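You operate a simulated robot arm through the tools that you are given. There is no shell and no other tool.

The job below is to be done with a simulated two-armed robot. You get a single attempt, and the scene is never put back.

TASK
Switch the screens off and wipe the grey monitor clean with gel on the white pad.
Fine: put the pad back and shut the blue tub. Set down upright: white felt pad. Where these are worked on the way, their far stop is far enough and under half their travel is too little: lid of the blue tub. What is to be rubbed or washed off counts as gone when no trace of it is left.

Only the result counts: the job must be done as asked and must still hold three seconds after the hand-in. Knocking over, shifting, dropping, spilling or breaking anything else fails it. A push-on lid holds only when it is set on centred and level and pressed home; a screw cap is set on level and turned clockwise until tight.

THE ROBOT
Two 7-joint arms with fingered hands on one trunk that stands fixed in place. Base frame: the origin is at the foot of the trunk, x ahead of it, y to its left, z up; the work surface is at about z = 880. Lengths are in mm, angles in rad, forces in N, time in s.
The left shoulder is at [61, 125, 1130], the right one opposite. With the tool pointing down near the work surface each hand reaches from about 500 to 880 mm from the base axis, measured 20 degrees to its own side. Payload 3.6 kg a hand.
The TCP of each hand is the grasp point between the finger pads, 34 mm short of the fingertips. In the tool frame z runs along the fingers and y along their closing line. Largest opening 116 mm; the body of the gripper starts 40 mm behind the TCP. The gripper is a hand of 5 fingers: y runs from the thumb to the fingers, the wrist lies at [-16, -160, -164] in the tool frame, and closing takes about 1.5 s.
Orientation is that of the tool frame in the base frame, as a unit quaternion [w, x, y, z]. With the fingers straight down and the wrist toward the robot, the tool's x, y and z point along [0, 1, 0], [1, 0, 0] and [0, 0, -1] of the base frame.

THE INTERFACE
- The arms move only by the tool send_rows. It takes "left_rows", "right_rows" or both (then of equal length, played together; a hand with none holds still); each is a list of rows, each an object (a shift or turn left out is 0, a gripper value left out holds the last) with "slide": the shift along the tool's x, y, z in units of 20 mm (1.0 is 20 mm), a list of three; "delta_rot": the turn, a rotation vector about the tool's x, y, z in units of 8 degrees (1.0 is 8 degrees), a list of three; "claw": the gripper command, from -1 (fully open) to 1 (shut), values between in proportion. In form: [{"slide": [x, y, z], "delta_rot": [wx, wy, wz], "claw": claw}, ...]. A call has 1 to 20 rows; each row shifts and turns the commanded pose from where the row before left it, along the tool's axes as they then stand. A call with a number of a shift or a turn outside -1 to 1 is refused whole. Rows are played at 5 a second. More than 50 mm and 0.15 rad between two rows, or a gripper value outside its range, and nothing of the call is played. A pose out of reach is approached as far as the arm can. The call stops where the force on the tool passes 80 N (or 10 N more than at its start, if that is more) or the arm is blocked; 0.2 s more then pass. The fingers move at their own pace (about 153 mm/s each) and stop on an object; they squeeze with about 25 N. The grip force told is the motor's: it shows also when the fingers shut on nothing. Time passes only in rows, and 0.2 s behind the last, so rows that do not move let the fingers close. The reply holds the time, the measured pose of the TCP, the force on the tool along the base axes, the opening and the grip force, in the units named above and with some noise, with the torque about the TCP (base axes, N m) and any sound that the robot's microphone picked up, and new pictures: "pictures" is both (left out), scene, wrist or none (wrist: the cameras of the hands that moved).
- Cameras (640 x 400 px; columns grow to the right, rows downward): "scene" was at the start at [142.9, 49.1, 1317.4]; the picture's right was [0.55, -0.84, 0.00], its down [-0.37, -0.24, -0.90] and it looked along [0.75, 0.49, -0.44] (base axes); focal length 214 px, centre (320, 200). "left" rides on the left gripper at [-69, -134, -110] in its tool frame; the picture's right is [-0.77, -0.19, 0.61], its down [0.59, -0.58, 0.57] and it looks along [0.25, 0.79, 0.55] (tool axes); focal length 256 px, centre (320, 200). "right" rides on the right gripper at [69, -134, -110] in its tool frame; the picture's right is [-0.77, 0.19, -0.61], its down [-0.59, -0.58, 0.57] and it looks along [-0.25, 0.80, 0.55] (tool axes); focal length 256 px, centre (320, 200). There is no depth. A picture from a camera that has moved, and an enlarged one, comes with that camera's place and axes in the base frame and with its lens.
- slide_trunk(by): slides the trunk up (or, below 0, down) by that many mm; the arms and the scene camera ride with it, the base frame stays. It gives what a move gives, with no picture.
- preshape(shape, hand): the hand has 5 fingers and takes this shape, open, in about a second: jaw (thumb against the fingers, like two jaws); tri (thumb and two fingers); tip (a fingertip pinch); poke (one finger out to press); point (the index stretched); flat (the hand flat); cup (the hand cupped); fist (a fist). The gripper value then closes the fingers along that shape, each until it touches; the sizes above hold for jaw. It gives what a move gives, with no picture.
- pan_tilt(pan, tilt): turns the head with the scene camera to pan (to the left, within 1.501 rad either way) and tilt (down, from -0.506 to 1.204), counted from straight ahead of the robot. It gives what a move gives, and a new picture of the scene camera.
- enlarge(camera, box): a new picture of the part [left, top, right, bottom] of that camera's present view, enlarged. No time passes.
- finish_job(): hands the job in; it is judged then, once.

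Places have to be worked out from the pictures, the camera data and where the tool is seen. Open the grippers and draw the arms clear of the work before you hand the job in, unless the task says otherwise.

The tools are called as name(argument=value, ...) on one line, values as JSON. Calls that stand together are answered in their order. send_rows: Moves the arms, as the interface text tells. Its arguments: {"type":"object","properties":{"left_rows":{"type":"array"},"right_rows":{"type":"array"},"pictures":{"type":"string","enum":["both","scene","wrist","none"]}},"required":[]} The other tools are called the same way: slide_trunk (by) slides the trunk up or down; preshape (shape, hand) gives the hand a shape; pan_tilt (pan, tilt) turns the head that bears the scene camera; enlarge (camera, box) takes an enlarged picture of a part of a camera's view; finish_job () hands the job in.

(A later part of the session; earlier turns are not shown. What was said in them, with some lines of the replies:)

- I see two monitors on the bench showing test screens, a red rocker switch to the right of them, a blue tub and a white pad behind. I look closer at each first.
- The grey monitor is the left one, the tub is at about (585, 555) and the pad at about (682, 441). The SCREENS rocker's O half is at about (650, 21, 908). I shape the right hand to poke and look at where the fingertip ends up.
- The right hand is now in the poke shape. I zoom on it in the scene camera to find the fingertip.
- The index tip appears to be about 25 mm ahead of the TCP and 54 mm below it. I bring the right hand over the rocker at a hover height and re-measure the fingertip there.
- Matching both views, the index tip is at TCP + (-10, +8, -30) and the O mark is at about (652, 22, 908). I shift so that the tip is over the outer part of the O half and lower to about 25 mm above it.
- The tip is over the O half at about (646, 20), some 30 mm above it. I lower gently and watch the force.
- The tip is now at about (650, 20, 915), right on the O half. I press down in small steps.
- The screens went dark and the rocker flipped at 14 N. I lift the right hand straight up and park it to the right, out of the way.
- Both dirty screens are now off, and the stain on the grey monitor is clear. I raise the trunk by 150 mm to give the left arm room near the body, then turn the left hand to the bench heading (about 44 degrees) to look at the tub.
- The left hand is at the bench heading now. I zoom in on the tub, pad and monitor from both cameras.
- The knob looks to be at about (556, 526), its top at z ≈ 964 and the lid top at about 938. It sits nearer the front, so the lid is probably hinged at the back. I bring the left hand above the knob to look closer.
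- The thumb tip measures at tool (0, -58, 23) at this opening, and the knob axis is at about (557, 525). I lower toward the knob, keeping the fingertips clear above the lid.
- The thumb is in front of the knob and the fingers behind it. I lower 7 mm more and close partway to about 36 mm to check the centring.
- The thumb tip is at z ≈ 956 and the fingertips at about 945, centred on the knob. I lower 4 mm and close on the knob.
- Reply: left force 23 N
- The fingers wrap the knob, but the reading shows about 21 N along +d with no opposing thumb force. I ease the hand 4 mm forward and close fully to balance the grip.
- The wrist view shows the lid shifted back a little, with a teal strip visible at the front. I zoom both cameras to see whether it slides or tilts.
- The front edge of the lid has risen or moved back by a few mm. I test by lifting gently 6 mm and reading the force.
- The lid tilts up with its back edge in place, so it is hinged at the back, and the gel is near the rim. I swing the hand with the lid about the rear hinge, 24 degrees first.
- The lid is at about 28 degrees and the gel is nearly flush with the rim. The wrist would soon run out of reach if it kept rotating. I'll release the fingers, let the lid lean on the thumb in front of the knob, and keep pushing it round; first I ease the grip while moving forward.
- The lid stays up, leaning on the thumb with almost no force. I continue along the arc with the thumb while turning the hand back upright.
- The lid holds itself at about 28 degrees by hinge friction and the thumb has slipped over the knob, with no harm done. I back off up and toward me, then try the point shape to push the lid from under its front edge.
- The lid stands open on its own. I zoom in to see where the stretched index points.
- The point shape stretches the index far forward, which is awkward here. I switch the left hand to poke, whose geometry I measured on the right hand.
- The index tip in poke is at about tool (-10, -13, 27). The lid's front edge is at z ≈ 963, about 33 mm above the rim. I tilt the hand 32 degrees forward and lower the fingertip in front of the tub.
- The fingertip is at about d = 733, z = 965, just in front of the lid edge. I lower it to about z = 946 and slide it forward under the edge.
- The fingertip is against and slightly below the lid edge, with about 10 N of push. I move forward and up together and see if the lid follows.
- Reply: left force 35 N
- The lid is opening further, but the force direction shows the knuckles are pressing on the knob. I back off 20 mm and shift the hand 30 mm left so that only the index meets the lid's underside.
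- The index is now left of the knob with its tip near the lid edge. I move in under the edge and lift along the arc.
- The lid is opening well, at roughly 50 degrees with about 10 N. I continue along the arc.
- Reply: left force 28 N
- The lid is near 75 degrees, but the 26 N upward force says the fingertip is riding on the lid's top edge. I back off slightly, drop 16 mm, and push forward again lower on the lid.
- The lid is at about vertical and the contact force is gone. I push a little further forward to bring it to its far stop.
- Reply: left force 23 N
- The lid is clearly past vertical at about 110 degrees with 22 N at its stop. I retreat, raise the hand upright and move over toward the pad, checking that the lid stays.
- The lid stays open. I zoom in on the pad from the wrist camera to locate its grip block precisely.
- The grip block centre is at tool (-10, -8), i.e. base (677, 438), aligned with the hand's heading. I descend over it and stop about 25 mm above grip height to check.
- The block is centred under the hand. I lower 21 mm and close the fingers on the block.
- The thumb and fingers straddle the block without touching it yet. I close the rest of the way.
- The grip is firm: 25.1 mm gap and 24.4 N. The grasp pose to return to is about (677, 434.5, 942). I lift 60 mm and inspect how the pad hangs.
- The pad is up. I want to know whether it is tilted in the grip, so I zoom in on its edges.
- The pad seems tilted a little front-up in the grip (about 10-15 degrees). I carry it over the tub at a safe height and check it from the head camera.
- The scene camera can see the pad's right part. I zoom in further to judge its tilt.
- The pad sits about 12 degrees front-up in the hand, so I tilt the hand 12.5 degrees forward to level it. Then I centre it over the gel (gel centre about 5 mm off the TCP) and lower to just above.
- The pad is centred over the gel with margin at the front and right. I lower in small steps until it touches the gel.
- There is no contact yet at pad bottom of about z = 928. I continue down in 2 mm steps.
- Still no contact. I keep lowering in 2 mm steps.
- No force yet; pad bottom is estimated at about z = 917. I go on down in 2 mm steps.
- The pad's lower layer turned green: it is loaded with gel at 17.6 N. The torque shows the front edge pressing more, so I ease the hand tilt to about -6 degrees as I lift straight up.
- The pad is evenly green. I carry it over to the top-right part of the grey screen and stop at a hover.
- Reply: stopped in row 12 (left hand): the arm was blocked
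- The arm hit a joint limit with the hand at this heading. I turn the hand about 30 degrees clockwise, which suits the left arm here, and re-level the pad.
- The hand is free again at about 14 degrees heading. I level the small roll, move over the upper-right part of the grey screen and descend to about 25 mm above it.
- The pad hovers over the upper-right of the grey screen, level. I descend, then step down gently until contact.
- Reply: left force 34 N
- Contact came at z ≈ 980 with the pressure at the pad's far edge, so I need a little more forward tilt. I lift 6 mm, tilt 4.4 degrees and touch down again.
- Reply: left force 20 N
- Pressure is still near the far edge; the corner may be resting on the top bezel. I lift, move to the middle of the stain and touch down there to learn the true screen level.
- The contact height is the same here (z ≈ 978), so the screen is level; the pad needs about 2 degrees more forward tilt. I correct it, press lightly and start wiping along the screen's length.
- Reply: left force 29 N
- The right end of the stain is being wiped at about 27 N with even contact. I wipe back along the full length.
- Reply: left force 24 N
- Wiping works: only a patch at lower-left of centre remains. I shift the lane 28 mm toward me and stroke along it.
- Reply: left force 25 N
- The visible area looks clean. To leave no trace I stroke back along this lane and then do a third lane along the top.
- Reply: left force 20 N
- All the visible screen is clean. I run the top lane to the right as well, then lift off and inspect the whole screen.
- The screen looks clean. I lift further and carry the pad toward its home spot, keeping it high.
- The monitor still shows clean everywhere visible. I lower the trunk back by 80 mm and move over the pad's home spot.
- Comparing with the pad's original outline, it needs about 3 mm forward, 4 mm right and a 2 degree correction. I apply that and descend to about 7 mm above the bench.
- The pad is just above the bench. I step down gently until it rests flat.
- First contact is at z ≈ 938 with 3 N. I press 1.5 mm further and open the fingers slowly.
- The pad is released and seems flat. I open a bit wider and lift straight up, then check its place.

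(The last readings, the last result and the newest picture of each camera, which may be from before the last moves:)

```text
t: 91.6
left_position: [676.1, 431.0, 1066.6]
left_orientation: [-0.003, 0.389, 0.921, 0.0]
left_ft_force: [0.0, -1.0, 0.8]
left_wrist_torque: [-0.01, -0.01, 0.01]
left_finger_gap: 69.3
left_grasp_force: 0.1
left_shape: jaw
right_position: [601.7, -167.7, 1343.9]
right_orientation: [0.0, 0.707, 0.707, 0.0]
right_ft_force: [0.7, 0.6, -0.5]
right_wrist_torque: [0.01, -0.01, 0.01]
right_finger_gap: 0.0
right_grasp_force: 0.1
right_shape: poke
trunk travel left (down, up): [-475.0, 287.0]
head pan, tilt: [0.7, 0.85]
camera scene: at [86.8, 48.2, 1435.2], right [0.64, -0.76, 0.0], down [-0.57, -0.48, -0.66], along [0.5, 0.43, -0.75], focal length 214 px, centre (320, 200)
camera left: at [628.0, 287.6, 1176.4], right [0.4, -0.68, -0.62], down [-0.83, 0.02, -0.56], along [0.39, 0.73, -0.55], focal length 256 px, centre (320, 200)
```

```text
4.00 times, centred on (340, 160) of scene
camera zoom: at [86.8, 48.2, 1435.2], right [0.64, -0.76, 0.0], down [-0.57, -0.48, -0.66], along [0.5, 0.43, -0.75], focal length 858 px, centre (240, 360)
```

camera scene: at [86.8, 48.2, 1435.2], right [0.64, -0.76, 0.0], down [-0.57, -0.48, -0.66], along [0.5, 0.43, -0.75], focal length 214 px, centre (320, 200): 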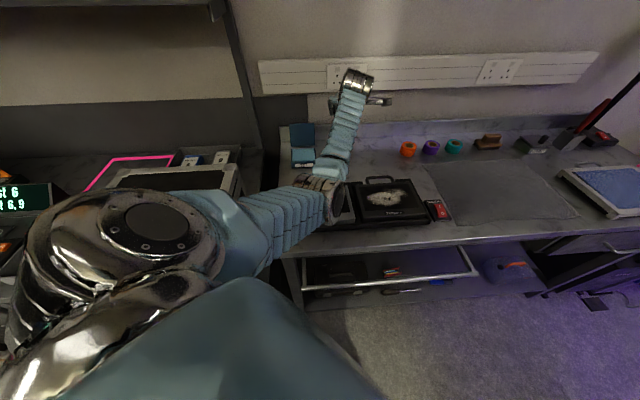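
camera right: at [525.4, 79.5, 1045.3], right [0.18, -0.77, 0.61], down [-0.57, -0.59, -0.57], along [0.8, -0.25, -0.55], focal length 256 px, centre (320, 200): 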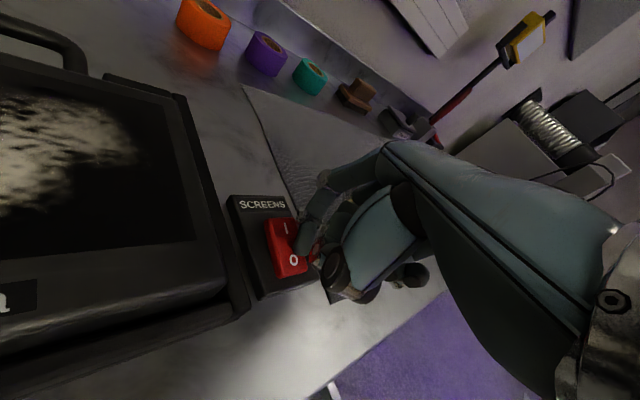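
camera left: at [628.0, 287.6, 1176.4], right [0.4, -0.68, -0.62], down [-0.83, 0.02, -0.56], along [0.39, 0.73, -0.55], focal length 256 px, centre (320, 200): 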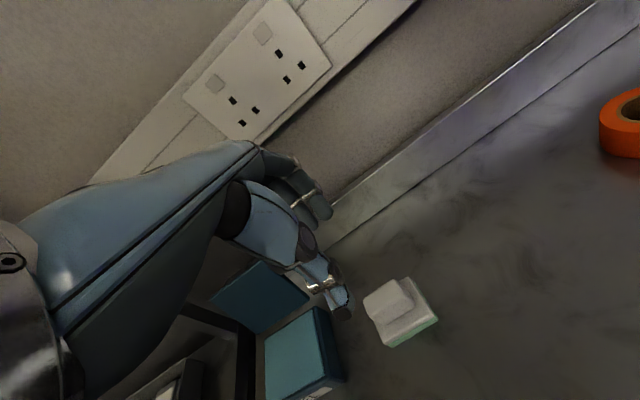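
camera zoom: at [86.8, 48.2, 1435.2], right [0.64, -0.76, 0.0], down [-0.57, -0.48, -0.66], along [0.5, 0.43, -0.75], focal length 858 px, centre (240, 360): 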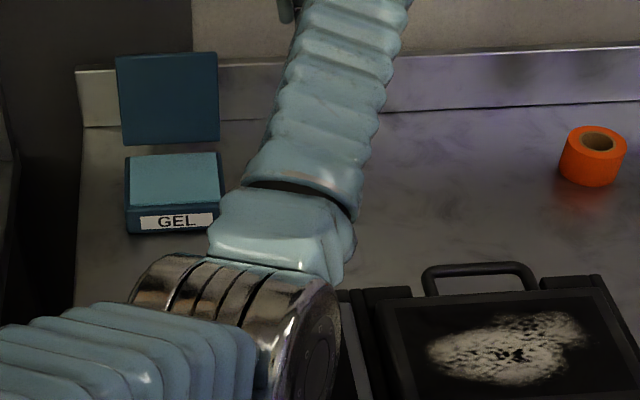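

The pad stands upright within about 2 mm of its old spot. Next I close the lid: I move above its top edge, left of the knob, with the fingers open to straddle it.

send_rows(left_rows=[{"slide": [0, 0, -0.85], "claw": -0.05}, {"slide": [0, 0, -0.85]}, {"slide": [0.91, 0.33, 0]}, {"slide": [0.91, 0.33, 0]}, {"slide": [0.91, 0.33, 0]}, {"slide": [0.91, 0.33, 0]}, {"slide": [0.91, 0.33, 0]}, {"slide": [0.91, 0.33, 0]}, {"slide": [0.91, 0.33, 0]}, {"slide": [0.91, 0.33, 0]}, {"slide": [0.91, 0.33, 0]}, {"slide": [0.91, 0.33, 0]}])

enlarge(camera="left", box=[240, 160, 480, 340])

enlarge(camera="scene", box=[260, 80, 380, 180])

```text
t: 94.2
left_position: [596.5, 608.2, 1101.4]
left_orientation: [-0.003, 0.388, 0.922, 0.002]
left_ft_force: [0.1, -0.5, 0.2]
left_wrist_torque: [0.04, 0.02, 0.04]
left_finger_gap: 61.2
left_grasp_force: 0.1
left_shape: jaw
right_position: [601.2, -167.9, 1342.4]
right_orientation: [0.0, 0.707, 0.708, 0.0]
right_ft_force: [0.3, 0.5, 0.4]
right_wrist_torque: [-0.03, 0.01, -0.04]
right_finger_gap: 0.1
right_grasp_force: 0.0
right_shape: poke
trunk travel left (down, up): [-475.0, 287.0]
head pan, tilt: [0.7, 0.85]
camera scene: at [86.4, 48.9, 1435.3], right [0.64, -0.76, 0.0], down [-0.57, -0.48, -0.66], along [0.5, 0.42, -0.75], focal length 214 px, centre (320, 200)
camera left: at [547.7, 464.8, 1210.8], right [0.4, -0.68, -0.62], down [-0.83, 0.02, -0.56], along [0.39, 0.73, -0.55], focal length 256 px, centre (320, 200)
```

scene: 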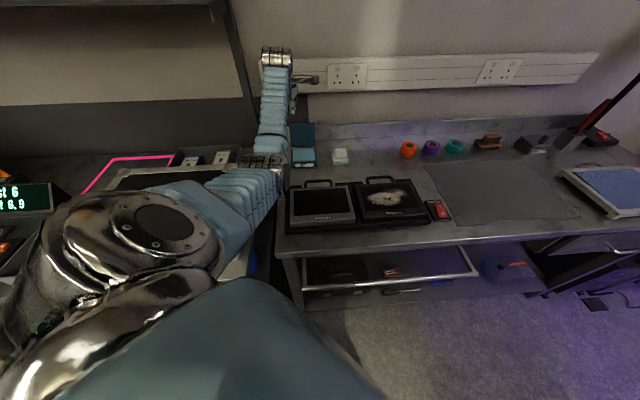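
left: 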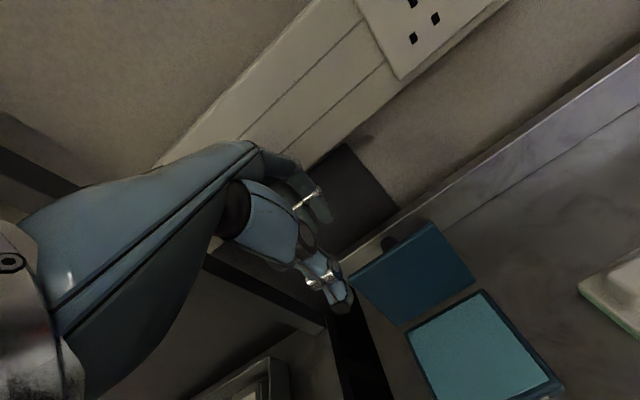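

```text
2.22 times, centred on (360, 250) of left
camera zoom: at [547.7, 464.8, 1210.8], right [0.4, -0.68, -0.62], down [-0.83, 0.02, -0.56], along [0.39, 0.73, -0.55], focal length 569 px, centre (231, 89)
```

zoom: 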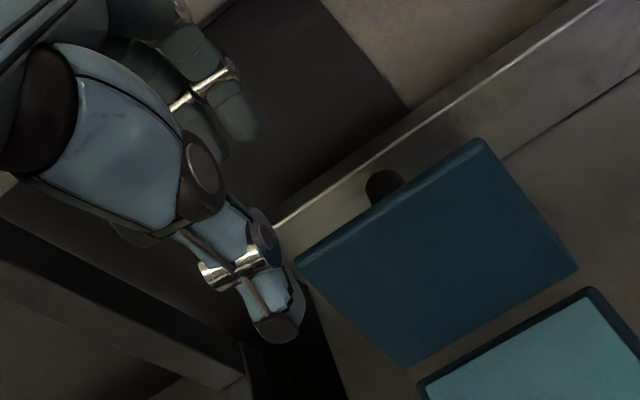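

```text
4.00 times, centred on (320, 130) of scene
camera zoom: at [86.4, 48.9, 1435.3], right [0.64, -0.76, 0.0], down [-0.57, -0.48, -0.66], along [0.5, 0.42, -0.75], focal length 858 px, centre (320, 480)
```

zoom: 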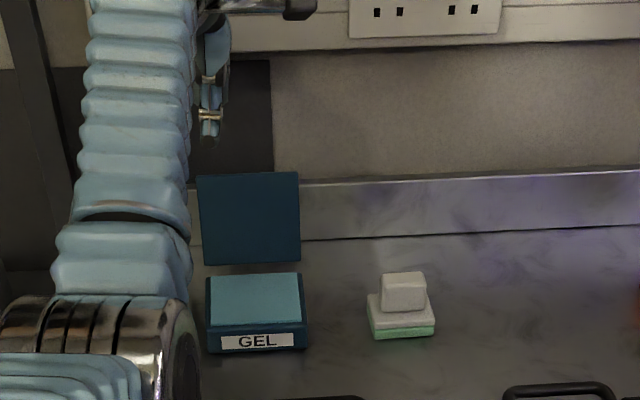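

Triangulating both views puts the lid's top edge at d ≈ 869, z ≈ 1006 and the hinge at d ≈ 847, z ≈ 918, about 104 degrees open. I centre the open fingers over the edge, left of the knob, and lower them to straddle it.

send_rows(left_rows=[{"slide": [0.3, 0.45, 0], "claw": 0.2}, {"slide": [0, 0.4, 0]}, {"slide": [0, 0, 0.9]}, {"slide": [0, 0, 0.9]}, {"slide": [0, 0, 0.9]}])

enlarge(camera="left", box=[240, 160, 480, 340])

enlarge(camera="scene", box=[260, 100, 340, 180])

```text
t: 95.4
left_position: [603.6, 623.1, 1044.6]
left_orientation: [-0.003, 0.388, 0.922, 0.002]
left_ft_force: [-0.1, 0.0, 0.4]
left_wrist_torque: [0.01, -0.02, 0.01]
left_finger_gap: 46.7
left_grasp_force: 0.0
left_shape: jaw
right_position: [600.6, -167.8, 1343.0]
right_orientation: [-0.001, 0.707, 0.707, -0.001]
right_ft_force: [1.0, 0.3, -1.1]
right_wrist_torque: [-0.01, 0.04, 0.03]
right_finger_gap: 0.0
right_grasp_force: 0.2
right_shape: poke
trunk travel left (down, up): [-475.0, 287.0]
head pan, tilt: [0.7, 0.85]
camera scene: at [86.6, 48.5, 1435.3], right [0.64, -0.76, 0.0], down [-0.57, -0.48, -0.66], along [0.5, 0.42, -0.75], focal length 214 px, centre (320, 200)
camera left: at [555.4, 479.6, 1155.7], right [0.4, -0.68, -0.61], down [-0.83, 0.02, -0.56], along [0.4, 0.73, -0.55], focal length 256 px, centre (320, 200)
```

scene: 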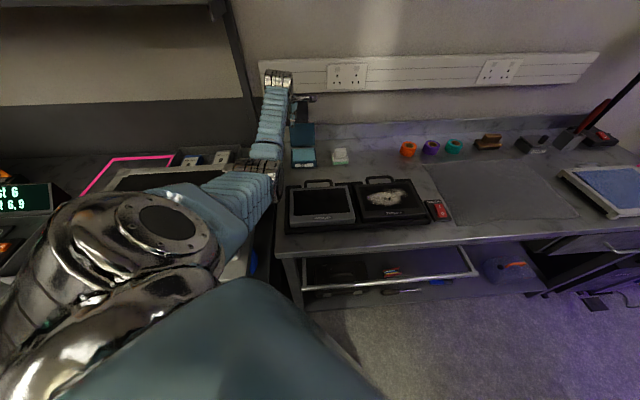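
left: 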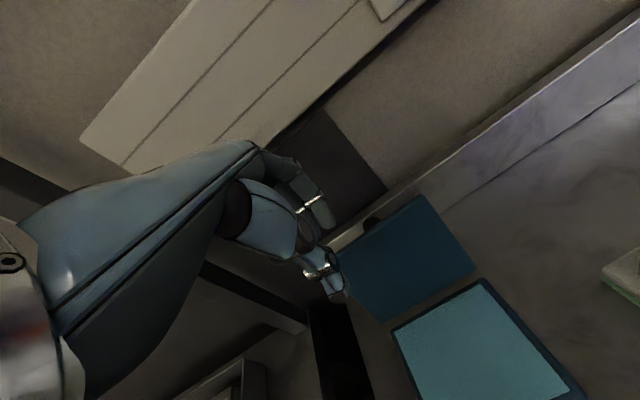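

```text
2.22 times, centred on (360, 250) of left
camera zoom: at [555.4, 479.6, 1155.7], right [0.4, -0.68, -0.61], down [-0.83, 0.02, -0.56], along [0.4, 0.73, -0.55], focal length 569 px, centre (231, 89)
```

zoom: 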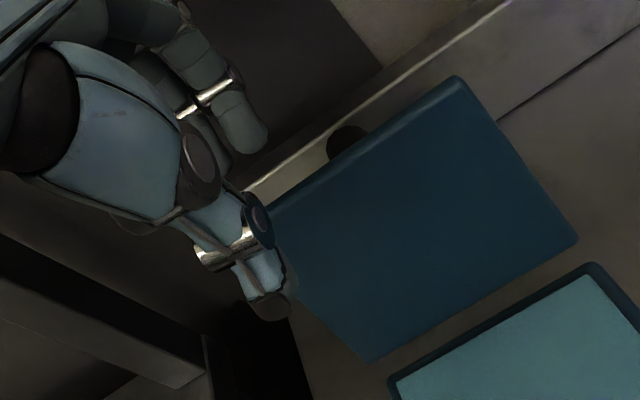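

```text
5.00 times, centred on (300, 140) of scene
camera zoom: at [86.6, 48.5, 1435.3], right [0.64, -0.76, 0.0], down [-0.57, -0.48, -0.66], along [0.5, 0.42, -0.75], focal length 1072 px, centre (420, 500)
```

zoom: 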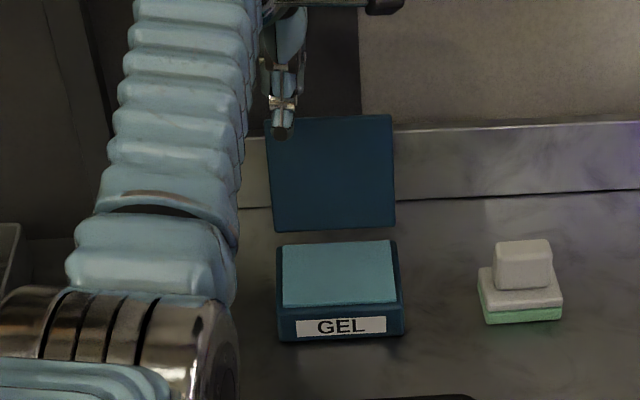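

The thumb is in front of the lid and the fingers behind. I lower 32 mm more so they overlap the top edge.

send_rows(left_rows=[{"slide": [0, 0, 0.8]}, {"slide": [0, 0, 0.8]}])

enlarge(camera="left", box=[240, 160, 480, 340])

enlarge(camera="scene", box=[260, 100, 340, 180])

```text
t: 96.0
left_position: [603.2, 624.9, 1013.3]
left_orientation: [-0.003, 0.389, 0.921, 0.001]
left_ft_force: [-0.9, 0.7, 0.3]
left_wrist_torque: [0.0, 0.0, 0.03]
left_finger_gap: 46.8
left_grasp_force: 0.0
left_shape: jaw
right_position: [600.8, -168.0, 1343.0]
right_orientation: [-0.001, 0.706, 0.708, 0.0]
right_ft_force: [-0.1, -0.4, 0.1]
right_wrist_torque: [0.0, 0.01, -0.02]
right_finger_gap: 0.0
right_grasp_force: 0.1
right_shape: poke
trunk travel left (down, up): [-475.0, 287.0]
head pan, tilt: [0.7, 0.85]
camera scene: at [86.7, 48.5, 1435.3], right [0.64, -0.76, 0.0], down [-0.57, -0.48, -0.66], along [0.5, 0.42, -0.75], focal length 214 px, centre (320, 200)
camera left: at [555.6, 481.2, 1123.4], right [0.4, -0.68, -0.62], down [-0.83, 0.02, -0.56], along [0.39, 0.73, -0.55], focal length 256 px, centre (320, 200)
```

scene: 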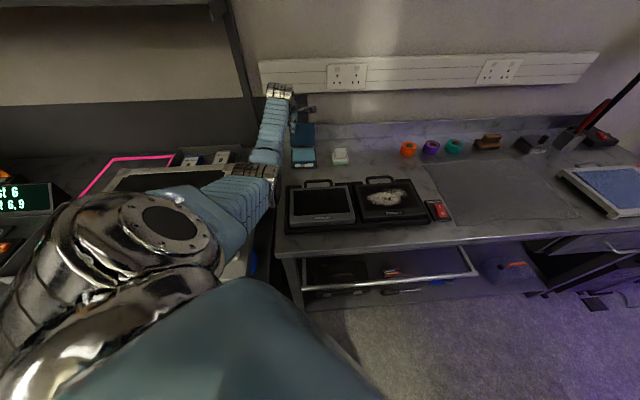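
left: 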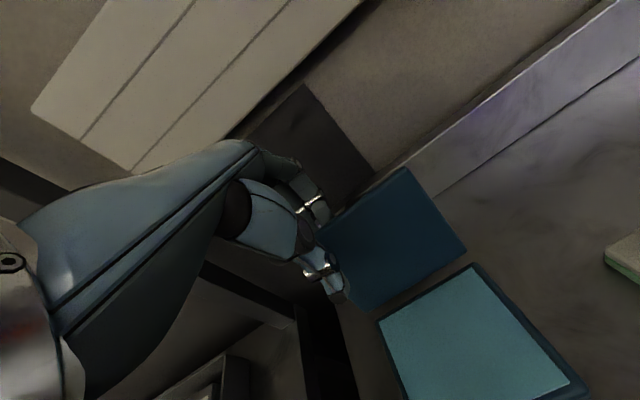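

```text
2.22 times, centred on (360, 250) of left
camera zoom: at [555.6, 481.2, 1123.4], right [0.4, -0.68, -0.62], down [-0.83, 0.02, -0.56], along [0.39, 0.73, -0.55], focal length 569 px, centre (231, 89)
```

zoom: 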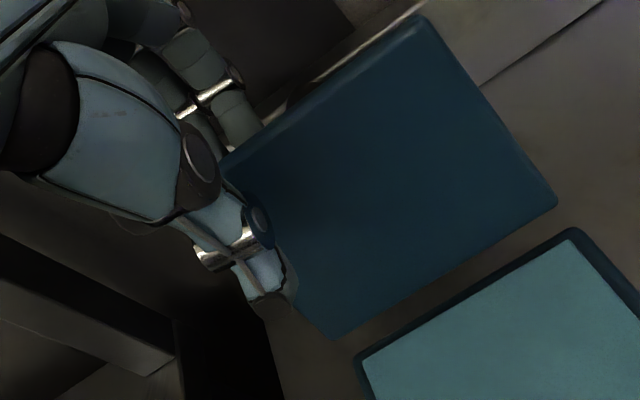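

```text
5.00 times, centred on (300, 140) of scene
camera zoom: at [86.7, 48.5, 1435.3], right [0.64, -0.76, 0.0], down [-0.57, -0.48, -0.66], along [0.5, 0.42, -0.75], focal length 1072 px, centre (420, 500)
```

zoom: 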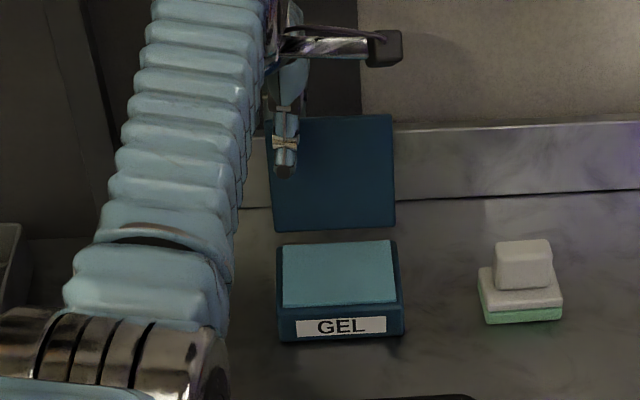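

The fingers are behind the lid and the thumb in front, touching nothing. I pull the lid forward along its arc, checking partway.

send_rows(left_rows=[{"slide": [0, -0.425, 0.03]}, {"slide": [0, -0.425, 0.03]}, {"slide": [0, -0.425, -0.05]}, {"slide": [0, -0.425, -0.05]}, {"slide": [0, -0.47, -0.058]}, {"slide": [0, -0.47, -0.058]}])

enlarge(camera="left", box=[240, 160, 480, 340])

enlarge(camera="scene", box=[260, 100, 340, 180])

```text
t: 97.4
left_position: [567.6, 587.1, 1017.5]
left_orientation: [-0.003, 0.388, 0.922, 0.0]
left_ft_force: [-0.7, 0.8, -0.3]
left_wrist_torque: [0.0, 0.02, -0.03]
left_finger_gap: 46.6
left_grasp_force: 0.0
left_shape: jaw
right_position: [600.6, -169.4, 1344.2]
right_orientation: [0.0, 0.706, 0.708, -0.001]
right_ft_force: [0.2, 0.3, 0.7]
right_wrist_torque: [0.0, -0.02, -0.03]
right_finger_gap: 0.1
right_grasp_force: 0.0
right_shape: poke
trunk travel left (down, up): [-475.0, 287.0]
head pan, tilt: [0.7, 0.85]
camera scene: at [86.5, 48.2, 1435.3], right [0.64, -0.76, 0.0], down [-0.57, -0.48, -0.66], along [0.5, 0.43, -0.75], focal length 214 px, centre (320, 200)
camera left: at [518.2, 443.6, 1127.7], right [0.4, -0.68, -0.62], down [-0.83, 0.02, -0.56], along [0.4, 0.73, -0.55], focal length 256 px, centre (320, 200)
```

scene: 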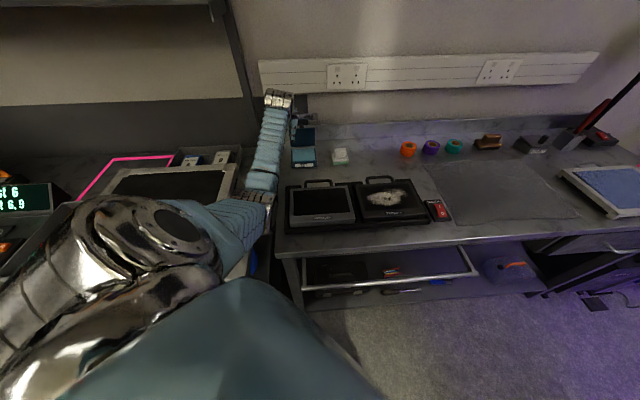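
left: 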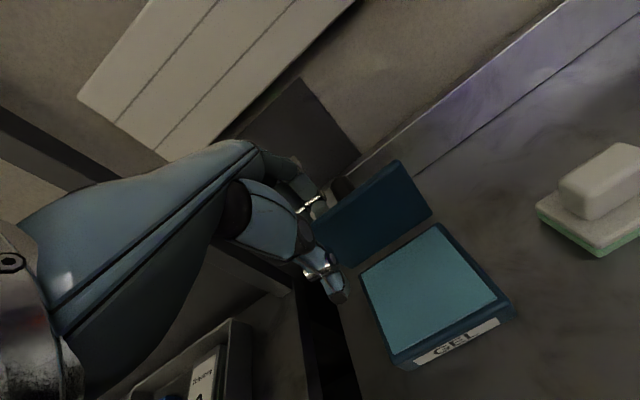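

```text
2.22 times, centred on (360, 250) of left
camera zoom: at [518.2, 443.6, 1127.7], right [0.4, -0.68, -0.62], down [-0.83, 0.02, -0.56], along [0.4, 0.73, -0.55], focal length 569 px, centre (231, 89)
```

zoom: 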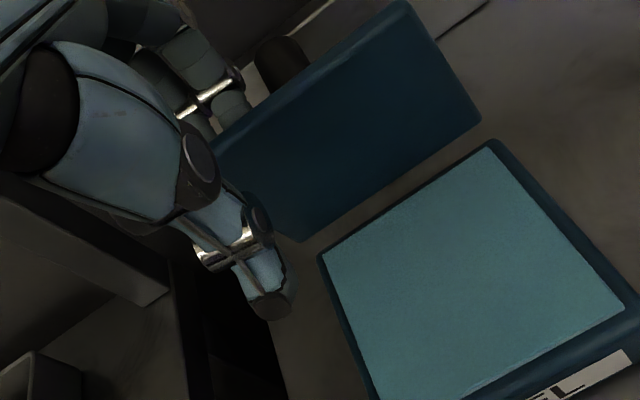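

```text
5.00 times, centred on (300, 140) of scene
camera zoom: at [86.5, 48.2, 1435.3], right [0.64, -0.76, 0.0], down [-0.57, -0.48, -0.66], along [0.5, 0.43, -0.75], focal length 1072 px, centre (420, 500)
```

zoom: 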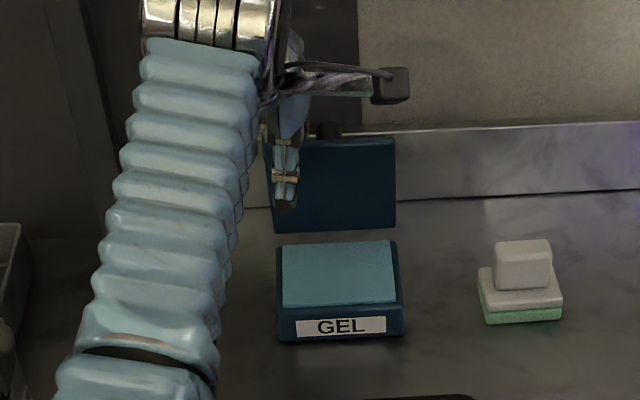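

The lid follows easily, now at about 75 degrees. I continue along the arc toward closed.

send_rows(left_rows=[{"slide": [0, -0.47, 0.068]}, {"slide": [0, -0.47, 0.068]}, {"slide": [0, -0.435, 0.185]}, {"slide": [0, -0.435, 0.185]}, {"slide": [0, -0.37, 0.29]}, {"slide": [0, -0.37, 0.29]}])

enlarge(camera="left", box=[240, 160, 480, 340])

enlarge(camera="scene", box=[260, 100, 340, 180])

```text
t: 98.8
left_position: [531.2, 549.5, 997.0]
left_orientation: [-0.002, 0.388, 0.921, 0.001]
left_ft_force: [-0.1, 0.7, 0.1]
left_wrist_torque: [0.02, 0.01, 0.04]
left_finger_gap: 47.1
left_grasp_force: 0.0
left_shape: jaw
right_position: [601.3, -168.1, 1344.1]
right_orientation: [0.0, 0.706, 0.708, -0.001]
right_ft_force: [1.1, -0.2, -0.7]
right_wrist_torque: [-0.01, -0.02, 0.01]
right_finger_gap: 0.1
right_grasp_force: 0.0
right_shape: poke
trunk travel left (down, up): [-475.0, 287.0]
head pan, tilt: [0.7, 0.85]
camera scene: at [86.4, 48.1, 1435.3], right [0.64, -0.76, 0.0], down [-0.57, -0.48, -0.66], along [0.5, 0.43, -0.75], focal length 214 px, centre (320, 200)
camera left: at [481.9, 407.0, 1106.3], right [0.4, -0.68, -0.62], down [-0.83, 0.02, -0.56], along [0.39, 0.73, -0.55], focal length 256 px, centre (320, 200)
```

scene: 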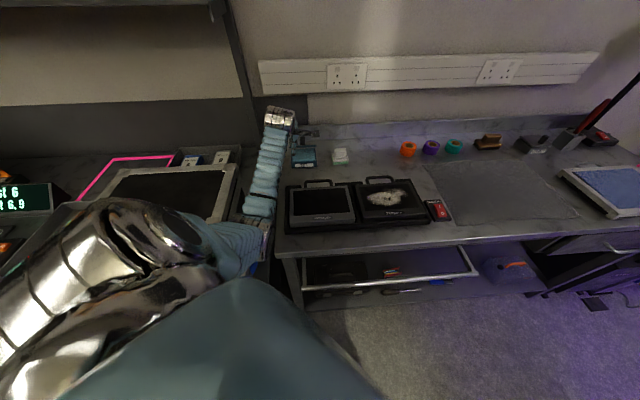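
left: 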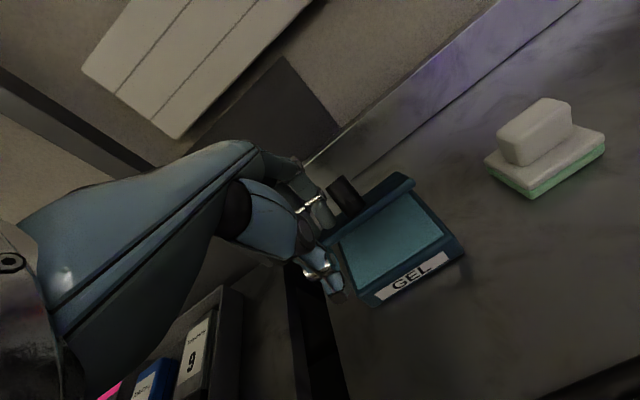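

```text
2.22 times, centred on (360, 250) of left
camera zoom: at [481.9, 407.0, 1106.3], right [0.4, -0.68, -0.62], down [-0.83, 0.02, -0.56], along [0.39, 0.73, -0.55], focal length 569 px, centre (231, 89)
```

zoom: 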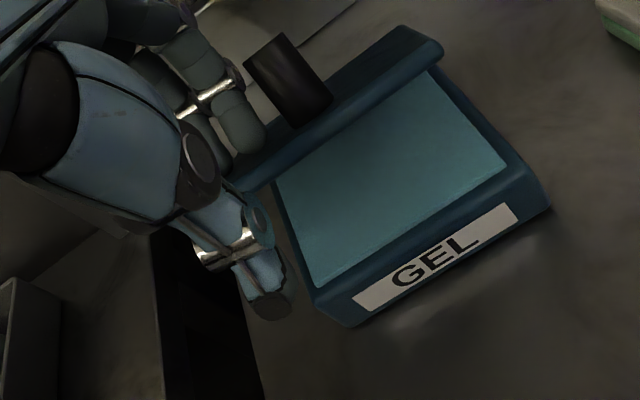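

```text
5.00 times, centred on (300, 140) of scene
camera zoom: at [86.4, 48.1, 1435.3], right [0.64, -0.76, 0.0], down [-0.57, -0.48, -0.66], along [0.5, 0.43, -0.75], focal length 1072 px, centre (420, 500)
```

zoom: 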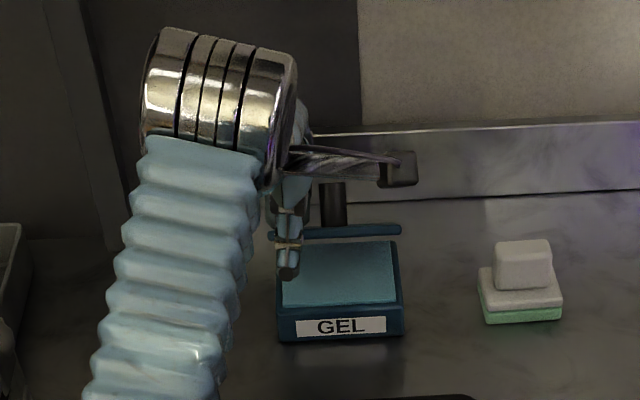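

The lid is at about 40 degrees, with the thumb clear in front of the tub. I carry on down to nearly closed.

send_rows(left_rows=[{"slide": [0, -0.285, 0.4]}, {"slide": [0, -0.285, 0.4]}, {"slide": [0, -0.175, 0.45]}, {"slide": [0, -0.175, 0.45]}])

enlarge(camera="left", box=[240, 160, 480, 340])

enlarge(camera="scene", box=[260, 100, 340, 180])

```text
t: 99.8
left_position: [516.9, 537.9, 961.4]
left_orientation: [-0.003, 0.388, 0.921, 0.001]
left_ft_force: [-0.7, -0.3, -0.3]
left_wrist_torque: [-0.02, 0.03, 0.0]
left_finger_gap: 46.6
left_grasp_force: 0.1
left_shape: jaw
right_position: [600.5, -169.4, 1343.8]
right_orientation: [0.0, 0.706, 0.708, -0.001]
right_ft_force: [0.4, 0.2, -0.6]
right_wrist_torque: [-0.02, 0.0, -0.02]
right_finger_gap: 0.0
right_grasp_force: 0.1
right_shape: poke
trunk travel left (down, up): [-475.0, 287.0]
head pan, tilt: [0.7, 0.85]
camera scene: at [86.5, 48.2, 1435.3], right [0.64, -0.76, 0.0], down [-0.57, -0.48, -0.66], along [0.5, 0.43, -0.75], focal length 214 px, centre (320, 200)
camera left: at [468.8, 394.7, 1071.8], right [0.4, -0.68, -0.62], down [-0.83, 0.02, -0.56], along [0.4, 0.73, -0.55], focal length 256 px, centre (320, 200)
```

scene: 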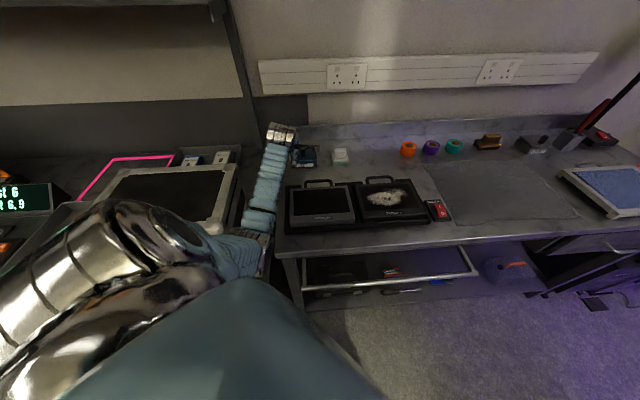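
left: 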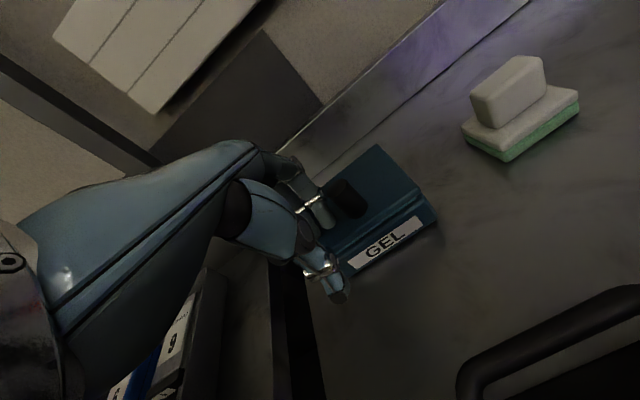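

```text
2.22 times, centred on (360, 250) of left
camera zoom: at [468.8, 394.7, 1071.8], right [0.4, -0.68, -0.62], down [-0.83, 0.02, -0.56], along [0.4, 0.73, -0.55], focal length 569 px, centre (231, 89)
```

zoom: 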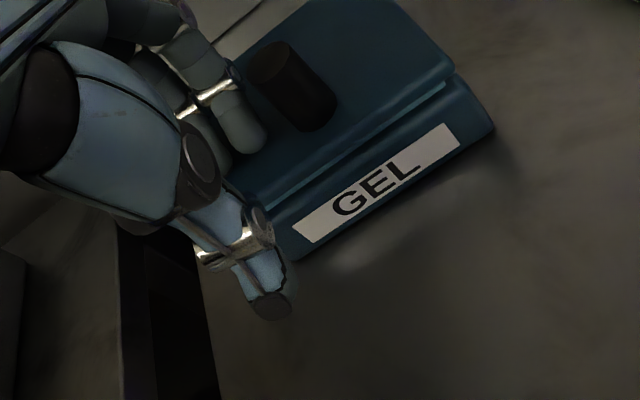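

```text
5.00 times, centred on (300, 140) of scene
camera zoom: at [86.5, 48.2, 1435.3], right [0.64, -0.76, 0.0], down [-0.57, -0.48, -0.66], along [0.5, 0.43, -0.75], focal length 1072 px, centre (420, 500)
```

zoom: 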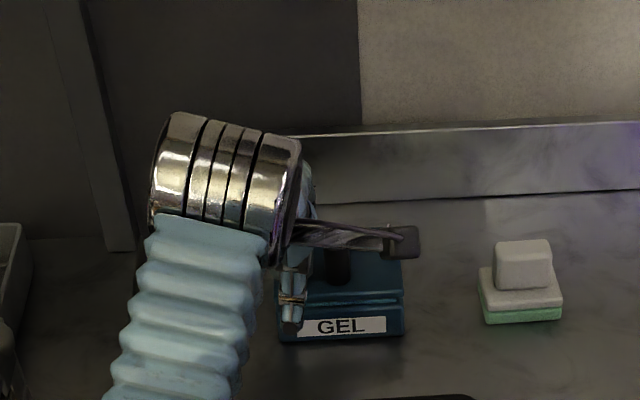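

The lid is nearly shut with just a thin line of gel showing. I press down in small steps until it seats.

send_rows(left_rows=[{"slide": [0, 0, 0.1]}, {"slide": [0, 0, 0.1]}, {"slide": [0, 0, 0.1]}, {"slide": [0, 0, 0.1]}], pictures="wrist")

enlarge(camera="left", box=[300, 130, 460, 280])

```text
t: 100.8
left_position: [515.3, 537.2, 957.6]
left_orientation: [0.001, 0.389, 0.921, 0.004]
left_ft_force: [2.2, 0.6, 15.9]
left_wrist_torque: [0.24, -0.47, -0.05]
left_finger_gap: 46.6
left_grasp_force: 0.0
left_shape: jaw
right_position: [598.7, -170.3, 1344.6]
right_orientation: [0.0, 0.707, 0.707, 0.001]
right_ft_force: [-0.5, -0.5, 0.5]
right_wrist_torque: [-0.02, -0.03, 0.02]
right_finger_gap: 0.0
right_grasp_force: 0.2
right_shape: poke
trunk travel left (down, up): [-475.0, 287.0]
head pan, tilt: [0.7, 0.85]
camera left: at [467.3, 394.0, 1066.8], right [0.4, -0.68, -0.62], down [-0.82, 0.02, -0.57], along [0.4, 0.74, -0.55], focal length 256 px, centre (320, 200)
```

left: 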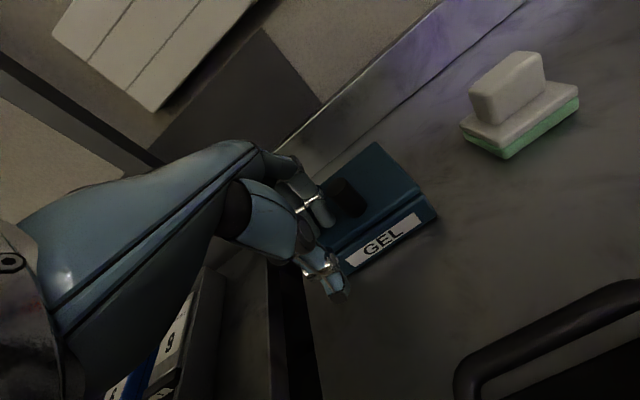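

```text
2.67 times, centred on (380, 205) of left
camera zoom: at [467.3, 394.0, 1066.8], right [0.4, -0.68, -0.62], down [-0.82, 0.02, -0.57], along [0.4, 0.74, -0.55], focal length 683 px, centre (160, 187)
```

zoom: 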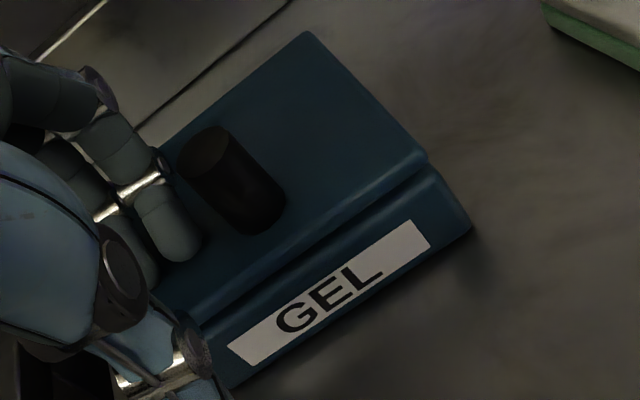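

No gel line is visible any more and the press reads 16 N. I press 3 mm more to be sure it is home, then lift straight up and clear.

send_rows(left_rows=[{"slide": [0, 0, 0.08]}, {"slide": [0, 0, 0.08]}, {"slide": [0, 0, 0]}], pictures="none")

send_rows(left_rows=[{"slide": [0, 0, -0.5]}, {"slide": [0, 0, -0.9]}, {"slide": [0, 0, -0.9]}, {"slide": [0, 0, -0.9]}, {"slide": [0, 0, -0.9]}, {"slide": [0, 0, -0.9]}, {"slide": [0, 0, -0.9]}, {"slide": [0, -0.5, -0.9]}, {"slide": [0.5, -0.9, -0.9]}, {"slide": [0.5, -0.9, -0.9]}, {"slide": [0.5, -0.9, -0.9]}, {"slide": [0.5, -0.9, -0.5]}])

enlarge(camera="scene", box=[270, 130, 370, 190])

enlarge(camera="scene", box=[275, 165, 375, 240])

```text
t: 101.6
left_position: [515.1, 538.3, 956.2]
left_orientation: [0.001, 0.39, 0.921, 0.006]
left_ft_force: [2.4, 2.1, 27.1]
left_wrist_torque: [0.53, -0.78, -0.01]
left_finger_gap: 47.1
left_grasp_force: 0.1
left_shape: jaw
right_position: [598.6, -170.6, 1344.7]
right_orientation: [-0.001, 0.707, 0.708, 0.001]
right_ft_force: [-0.1, -0.1, -0.4]
right_wrist_torque: [0.04, -0.03, -0.01]
right_finger_gap: 0.0
right_grasp_force: 0.0
right_shape: poke
trunk travel left (down, up): [-475.0, 287.0]
head pan, tilt: [0.7, 0.85]
```

```text
t: 104.2
left_position: [431.6, 511.9, 1149.6]
left_orientation: [-0.002, 0.389, 0.921, 0.001]
left_ft_force: [-0.7, 0.1, -0.2]
left_wrist_torque: [0.02, -0.01, 0.0]
left_finger_gap: 46.8
left_grasp_force: 0.1
left_shape: jaw
right_position: [599.7, -168.6, 1344.0]
right_orientation: [0.0, 0.707, 0.708, -0.001]
right_ft_force: [-0.1, -0.3, -0.3]
right_wrist_torque: [-0.02, -0.04, 0.0]
right_finger_gap: 0.1
right_grasp_force: 0.1
right_shape: poke
trunk travel left (down, up): [-475.0, 287.0]
head pan, tilt: [0.7, 0.85]
camera scene: at [86.1, 48.2, 1435.3], right [0.64, -0.76, 0.0], down [-0.57, -0.48, -0.66], along [0.5, 0.43, -0.75], focal length 214 px, centre (320, 200)
camera left: at [382.4, 367.9, 1260.6], right [0.4, -0.68, -0.62], down [-0.83, 0.02, -0.56], along [0.39, 0.73, -0.55], focal length 256 px, centre (320, 200)
```

scene: 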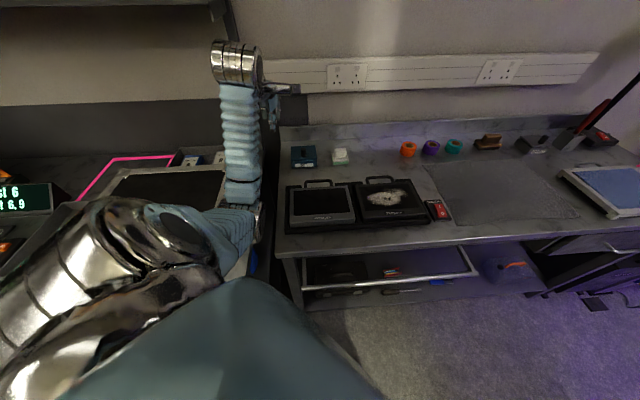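
left: 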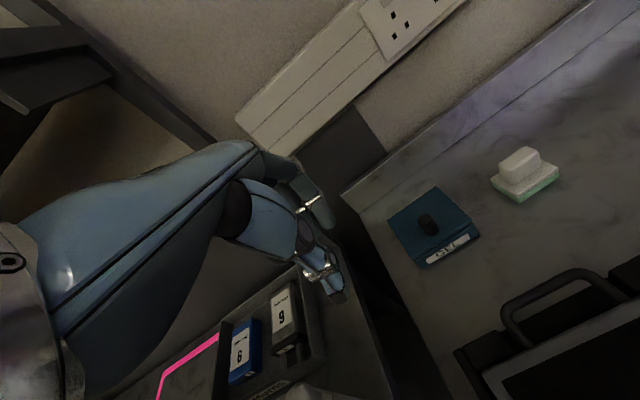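

```text
6.40 times, centred on (320, 160) of scene
camera zoom: at [86.1, 48.2, 1435.3], right [0.64, -0.76, 0.0], down [-0.57, -0.48, -0.66], along [0.5, 0.43, -0.75], focal length 1373 px, centre (320, 456)
```

zoom: 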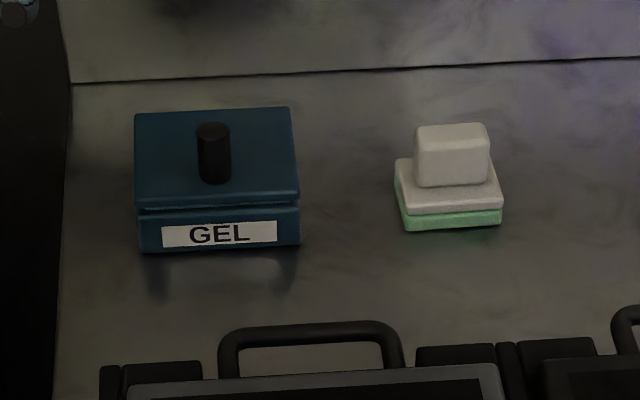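

```text
5.33 times, centred on (325, 202) of scene
camera zoom: at [86.1, 48.2, 1435.3], right [0.64, -0.76, 0.0], down [-0.57, -0.48, -0.66], along [0.5, 0.43, -0.75], focal length 1144 px, centre (293, 187)
```

zoom: 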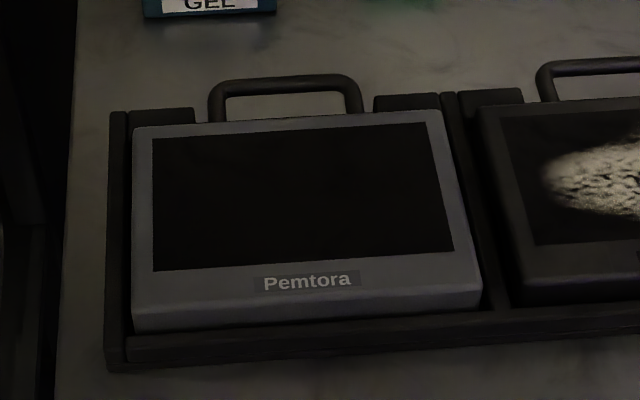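

The lid is shut, the pad stands in its place, the tub has not shifted and the grey screen looks black and clean. I zoom in tighter on the screen and the switch to be sure.

enlarge(camera="scene", box=[295, 182, 360, 222])

enlarge(camera="scene", box=[350, 170, 460, 235])

enlarge(camera="left", box=[380, 170, 480, 280])

```text
9.85 times, centred on (328, 202) of scene
camera zoom: at [86.1, 48.2, 1435.3], right [0.64, -0.76, 0.0], down [-0.57, -0.48, -0.66], along [0.5, 0.43, -0.75], focal length 2112 px, centre (246, 180)
```

zoom: 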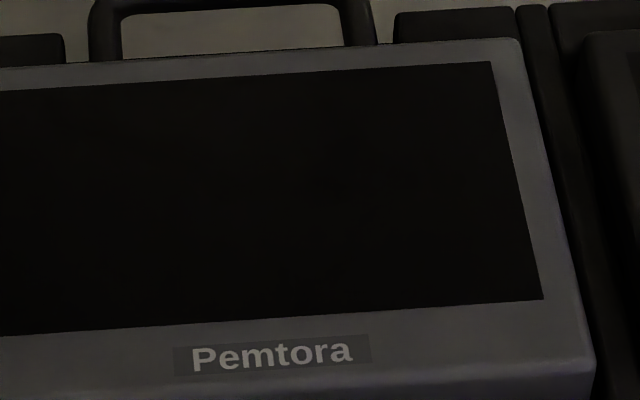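

```text
5.82 times, centred on (405, 202) of scene
camera zoom: at [86.1, 48.2, 1435.3], right [0.64, -0.76, 0.0], down [-0.57, -0.48, -0.66], along [0.5, 0.43, -0.75], focal length 1248 px, centre (-174, 186)
```

zoom: 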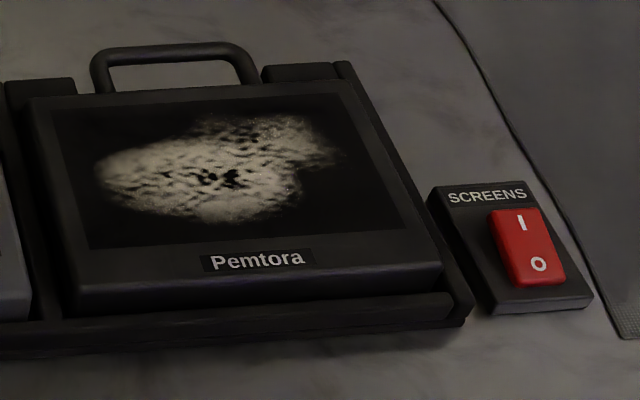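

```text
3.64 times, centred on (430, 225) of left
camera zoom: at [382.4, 367.9, 1260.6], right [0.4, -0.68, -0.62], down [-0.83, 0.02, -0.56], along [0.39, 0.73, -0.55], focal length 931 px, centre (-80, 109)
```

zoom: 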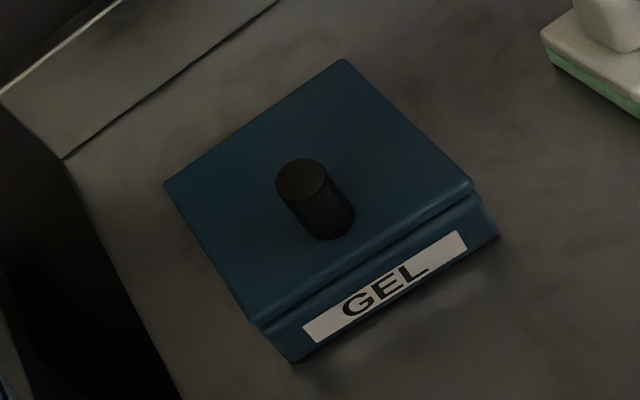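

Everything checks out: rocker on O, screens dark, lid level and shut. I check the left half of the grey screen once more while opening both hands and drawing the left arm back.

enlarge(camera="scene", box=[283, 180, 333, 222])

preshape(shape="jaw", hand="right")

send_rows(left_rows=[{"slide": [0, -0.5, -0.9], "claw": -1}, {"slide": [0, -0.5, -0.9], "claw": -1}, {"slide": [0, -0.5, -0.9]}, {"slide": [0, -0.5, -0.9]}, {"slide": [0, -0.5, -0.9]}, {"slide": [0, -0.5, -0.9]}, {"slide": [0, -0.5, -0.9]}, {"slide": [0, -0.5, -0.9]}])

```text
9.52 times, centred on (308, 201) of scene
camera zoom: at [86.1, 48.2, 1435.3], right [0.64, -0.76, 0.0], down [-0.57, -0.48, -0.66], along [0.5, 0.43, -0.75], focal length 2043 px, centre (434, 190)
```

zoom: 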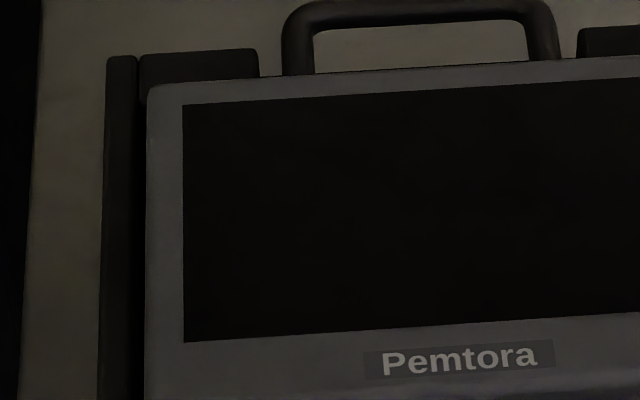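

```text
t: 105.1
left_position: [431.0, 510.7, 1149.3]
left_orientation: [-0.002, 0.389, 0.921, 0.001]
left_ft_force: [-0.3, 0.4, 0.5]
left_wrist_torque: [0.01, 0.02, -0.03]
left_finger_gap: 46.5
left_grasp_force: 0.0
left_shape: jaw
right_position: [601.1, -168.8, 1344.1]
right_orientation: [0.0, 0.706, 0.708, -0.001]
right_ft_force: [-0.1, 0.8, 0.4]
right_wrist_torque: [0.0, 0.03, 0.02]
right_finger_gap: 116.0
right_grasp_force: 0.1
right_shape: jaw
trunk travel left (down, up): [-475.0, 287.0]
head pan, tilt: [0.7, 0.85]
```

```text
t: 106.9
left_position: [374.7, 452.3, 1295.6]
left_orientation: [-0.003, 0.389, 0.921, 0.0]
left_ft_force: [0.0, -0.3, -0.3]
left_wrist_torque: [0.01, 0.01, -0.01]
left_finger_gap: 115.7
left_grasp_force: 0.0
left_shape: jaw
right_position: [600.1, -169.2, 1343.1]
right_orientation: [0.0, 0.706, 0.709, 0.0]
right_ft_force: [-0.7, 0.0, -0.7]
right_wrist_torque: [0.01, -0.01, 0.01]
right_finger_gap: 115.9
right_grasp_force: 0.0
right_shape: jaw
trunk travel left (down, up): [-475.0, 287.0]
head pan, tilt: [0.7, 0.85]
camera scene: at [86.1, 47.8, 1435.3], right [0.64, -0.76, 0.0], down [-0.57, -0.48, -0.66], along [0.5, 0.43, -0.75], focal length 214 px, centre (320, 200)
camera left: at [325.9, 308.8, 1406.1], right [0.4, -0.68, -0.62], down [-0.83, 0.02, -0.56], along [0.39, 0.73, -0.55], focal length 256 px, centre (320, 200)
```

scene: 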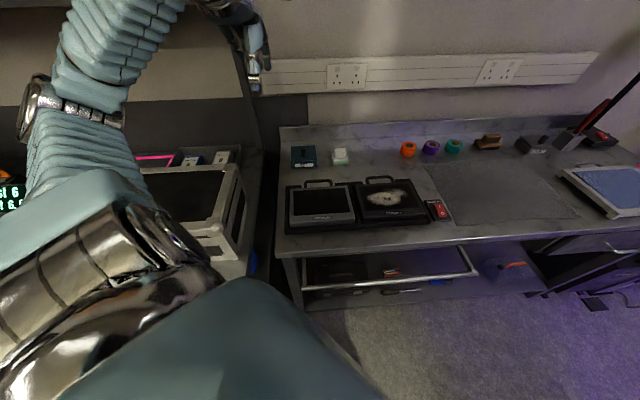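
left: 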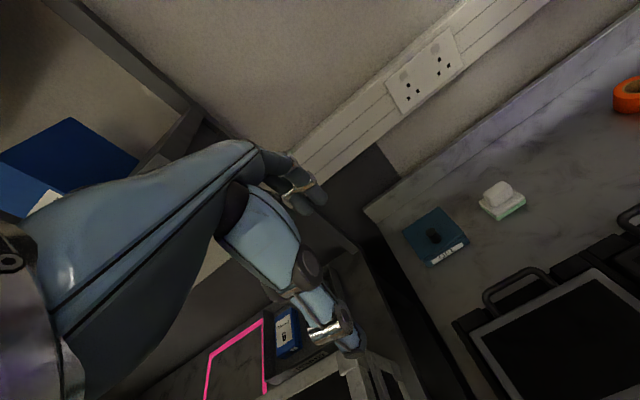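

The screens are off, the grey monitor shows no trace of the stain, the pad stands upright in its place and the blue tub is shut. Both hands are open and clear of the bench, so I hand the job in.

finish_job()

```text
The job is handed in.
```

The job is done and handed in; I don't have the result of its judging.

- **Screens:** I pressed the SCREENS switch to O, and both monitors went dark.
- **Grey monitor:** I wiped it with gel on the white pad. The last close-ups show no trace of the stain.
- **White pad:** It stands upright within about 2 mm of where it started. Its underside is still green with gel.
- **Blue tub:** I pressed the lid down until it seated, and no gap shows. The tub itself has not shifted.
- **Everything else:** I did not wipe the black monitor. I saw nothing else knocked or moved.

Both hands are open and clear of the bench. The trunk is still 150 mm higher than at the start.
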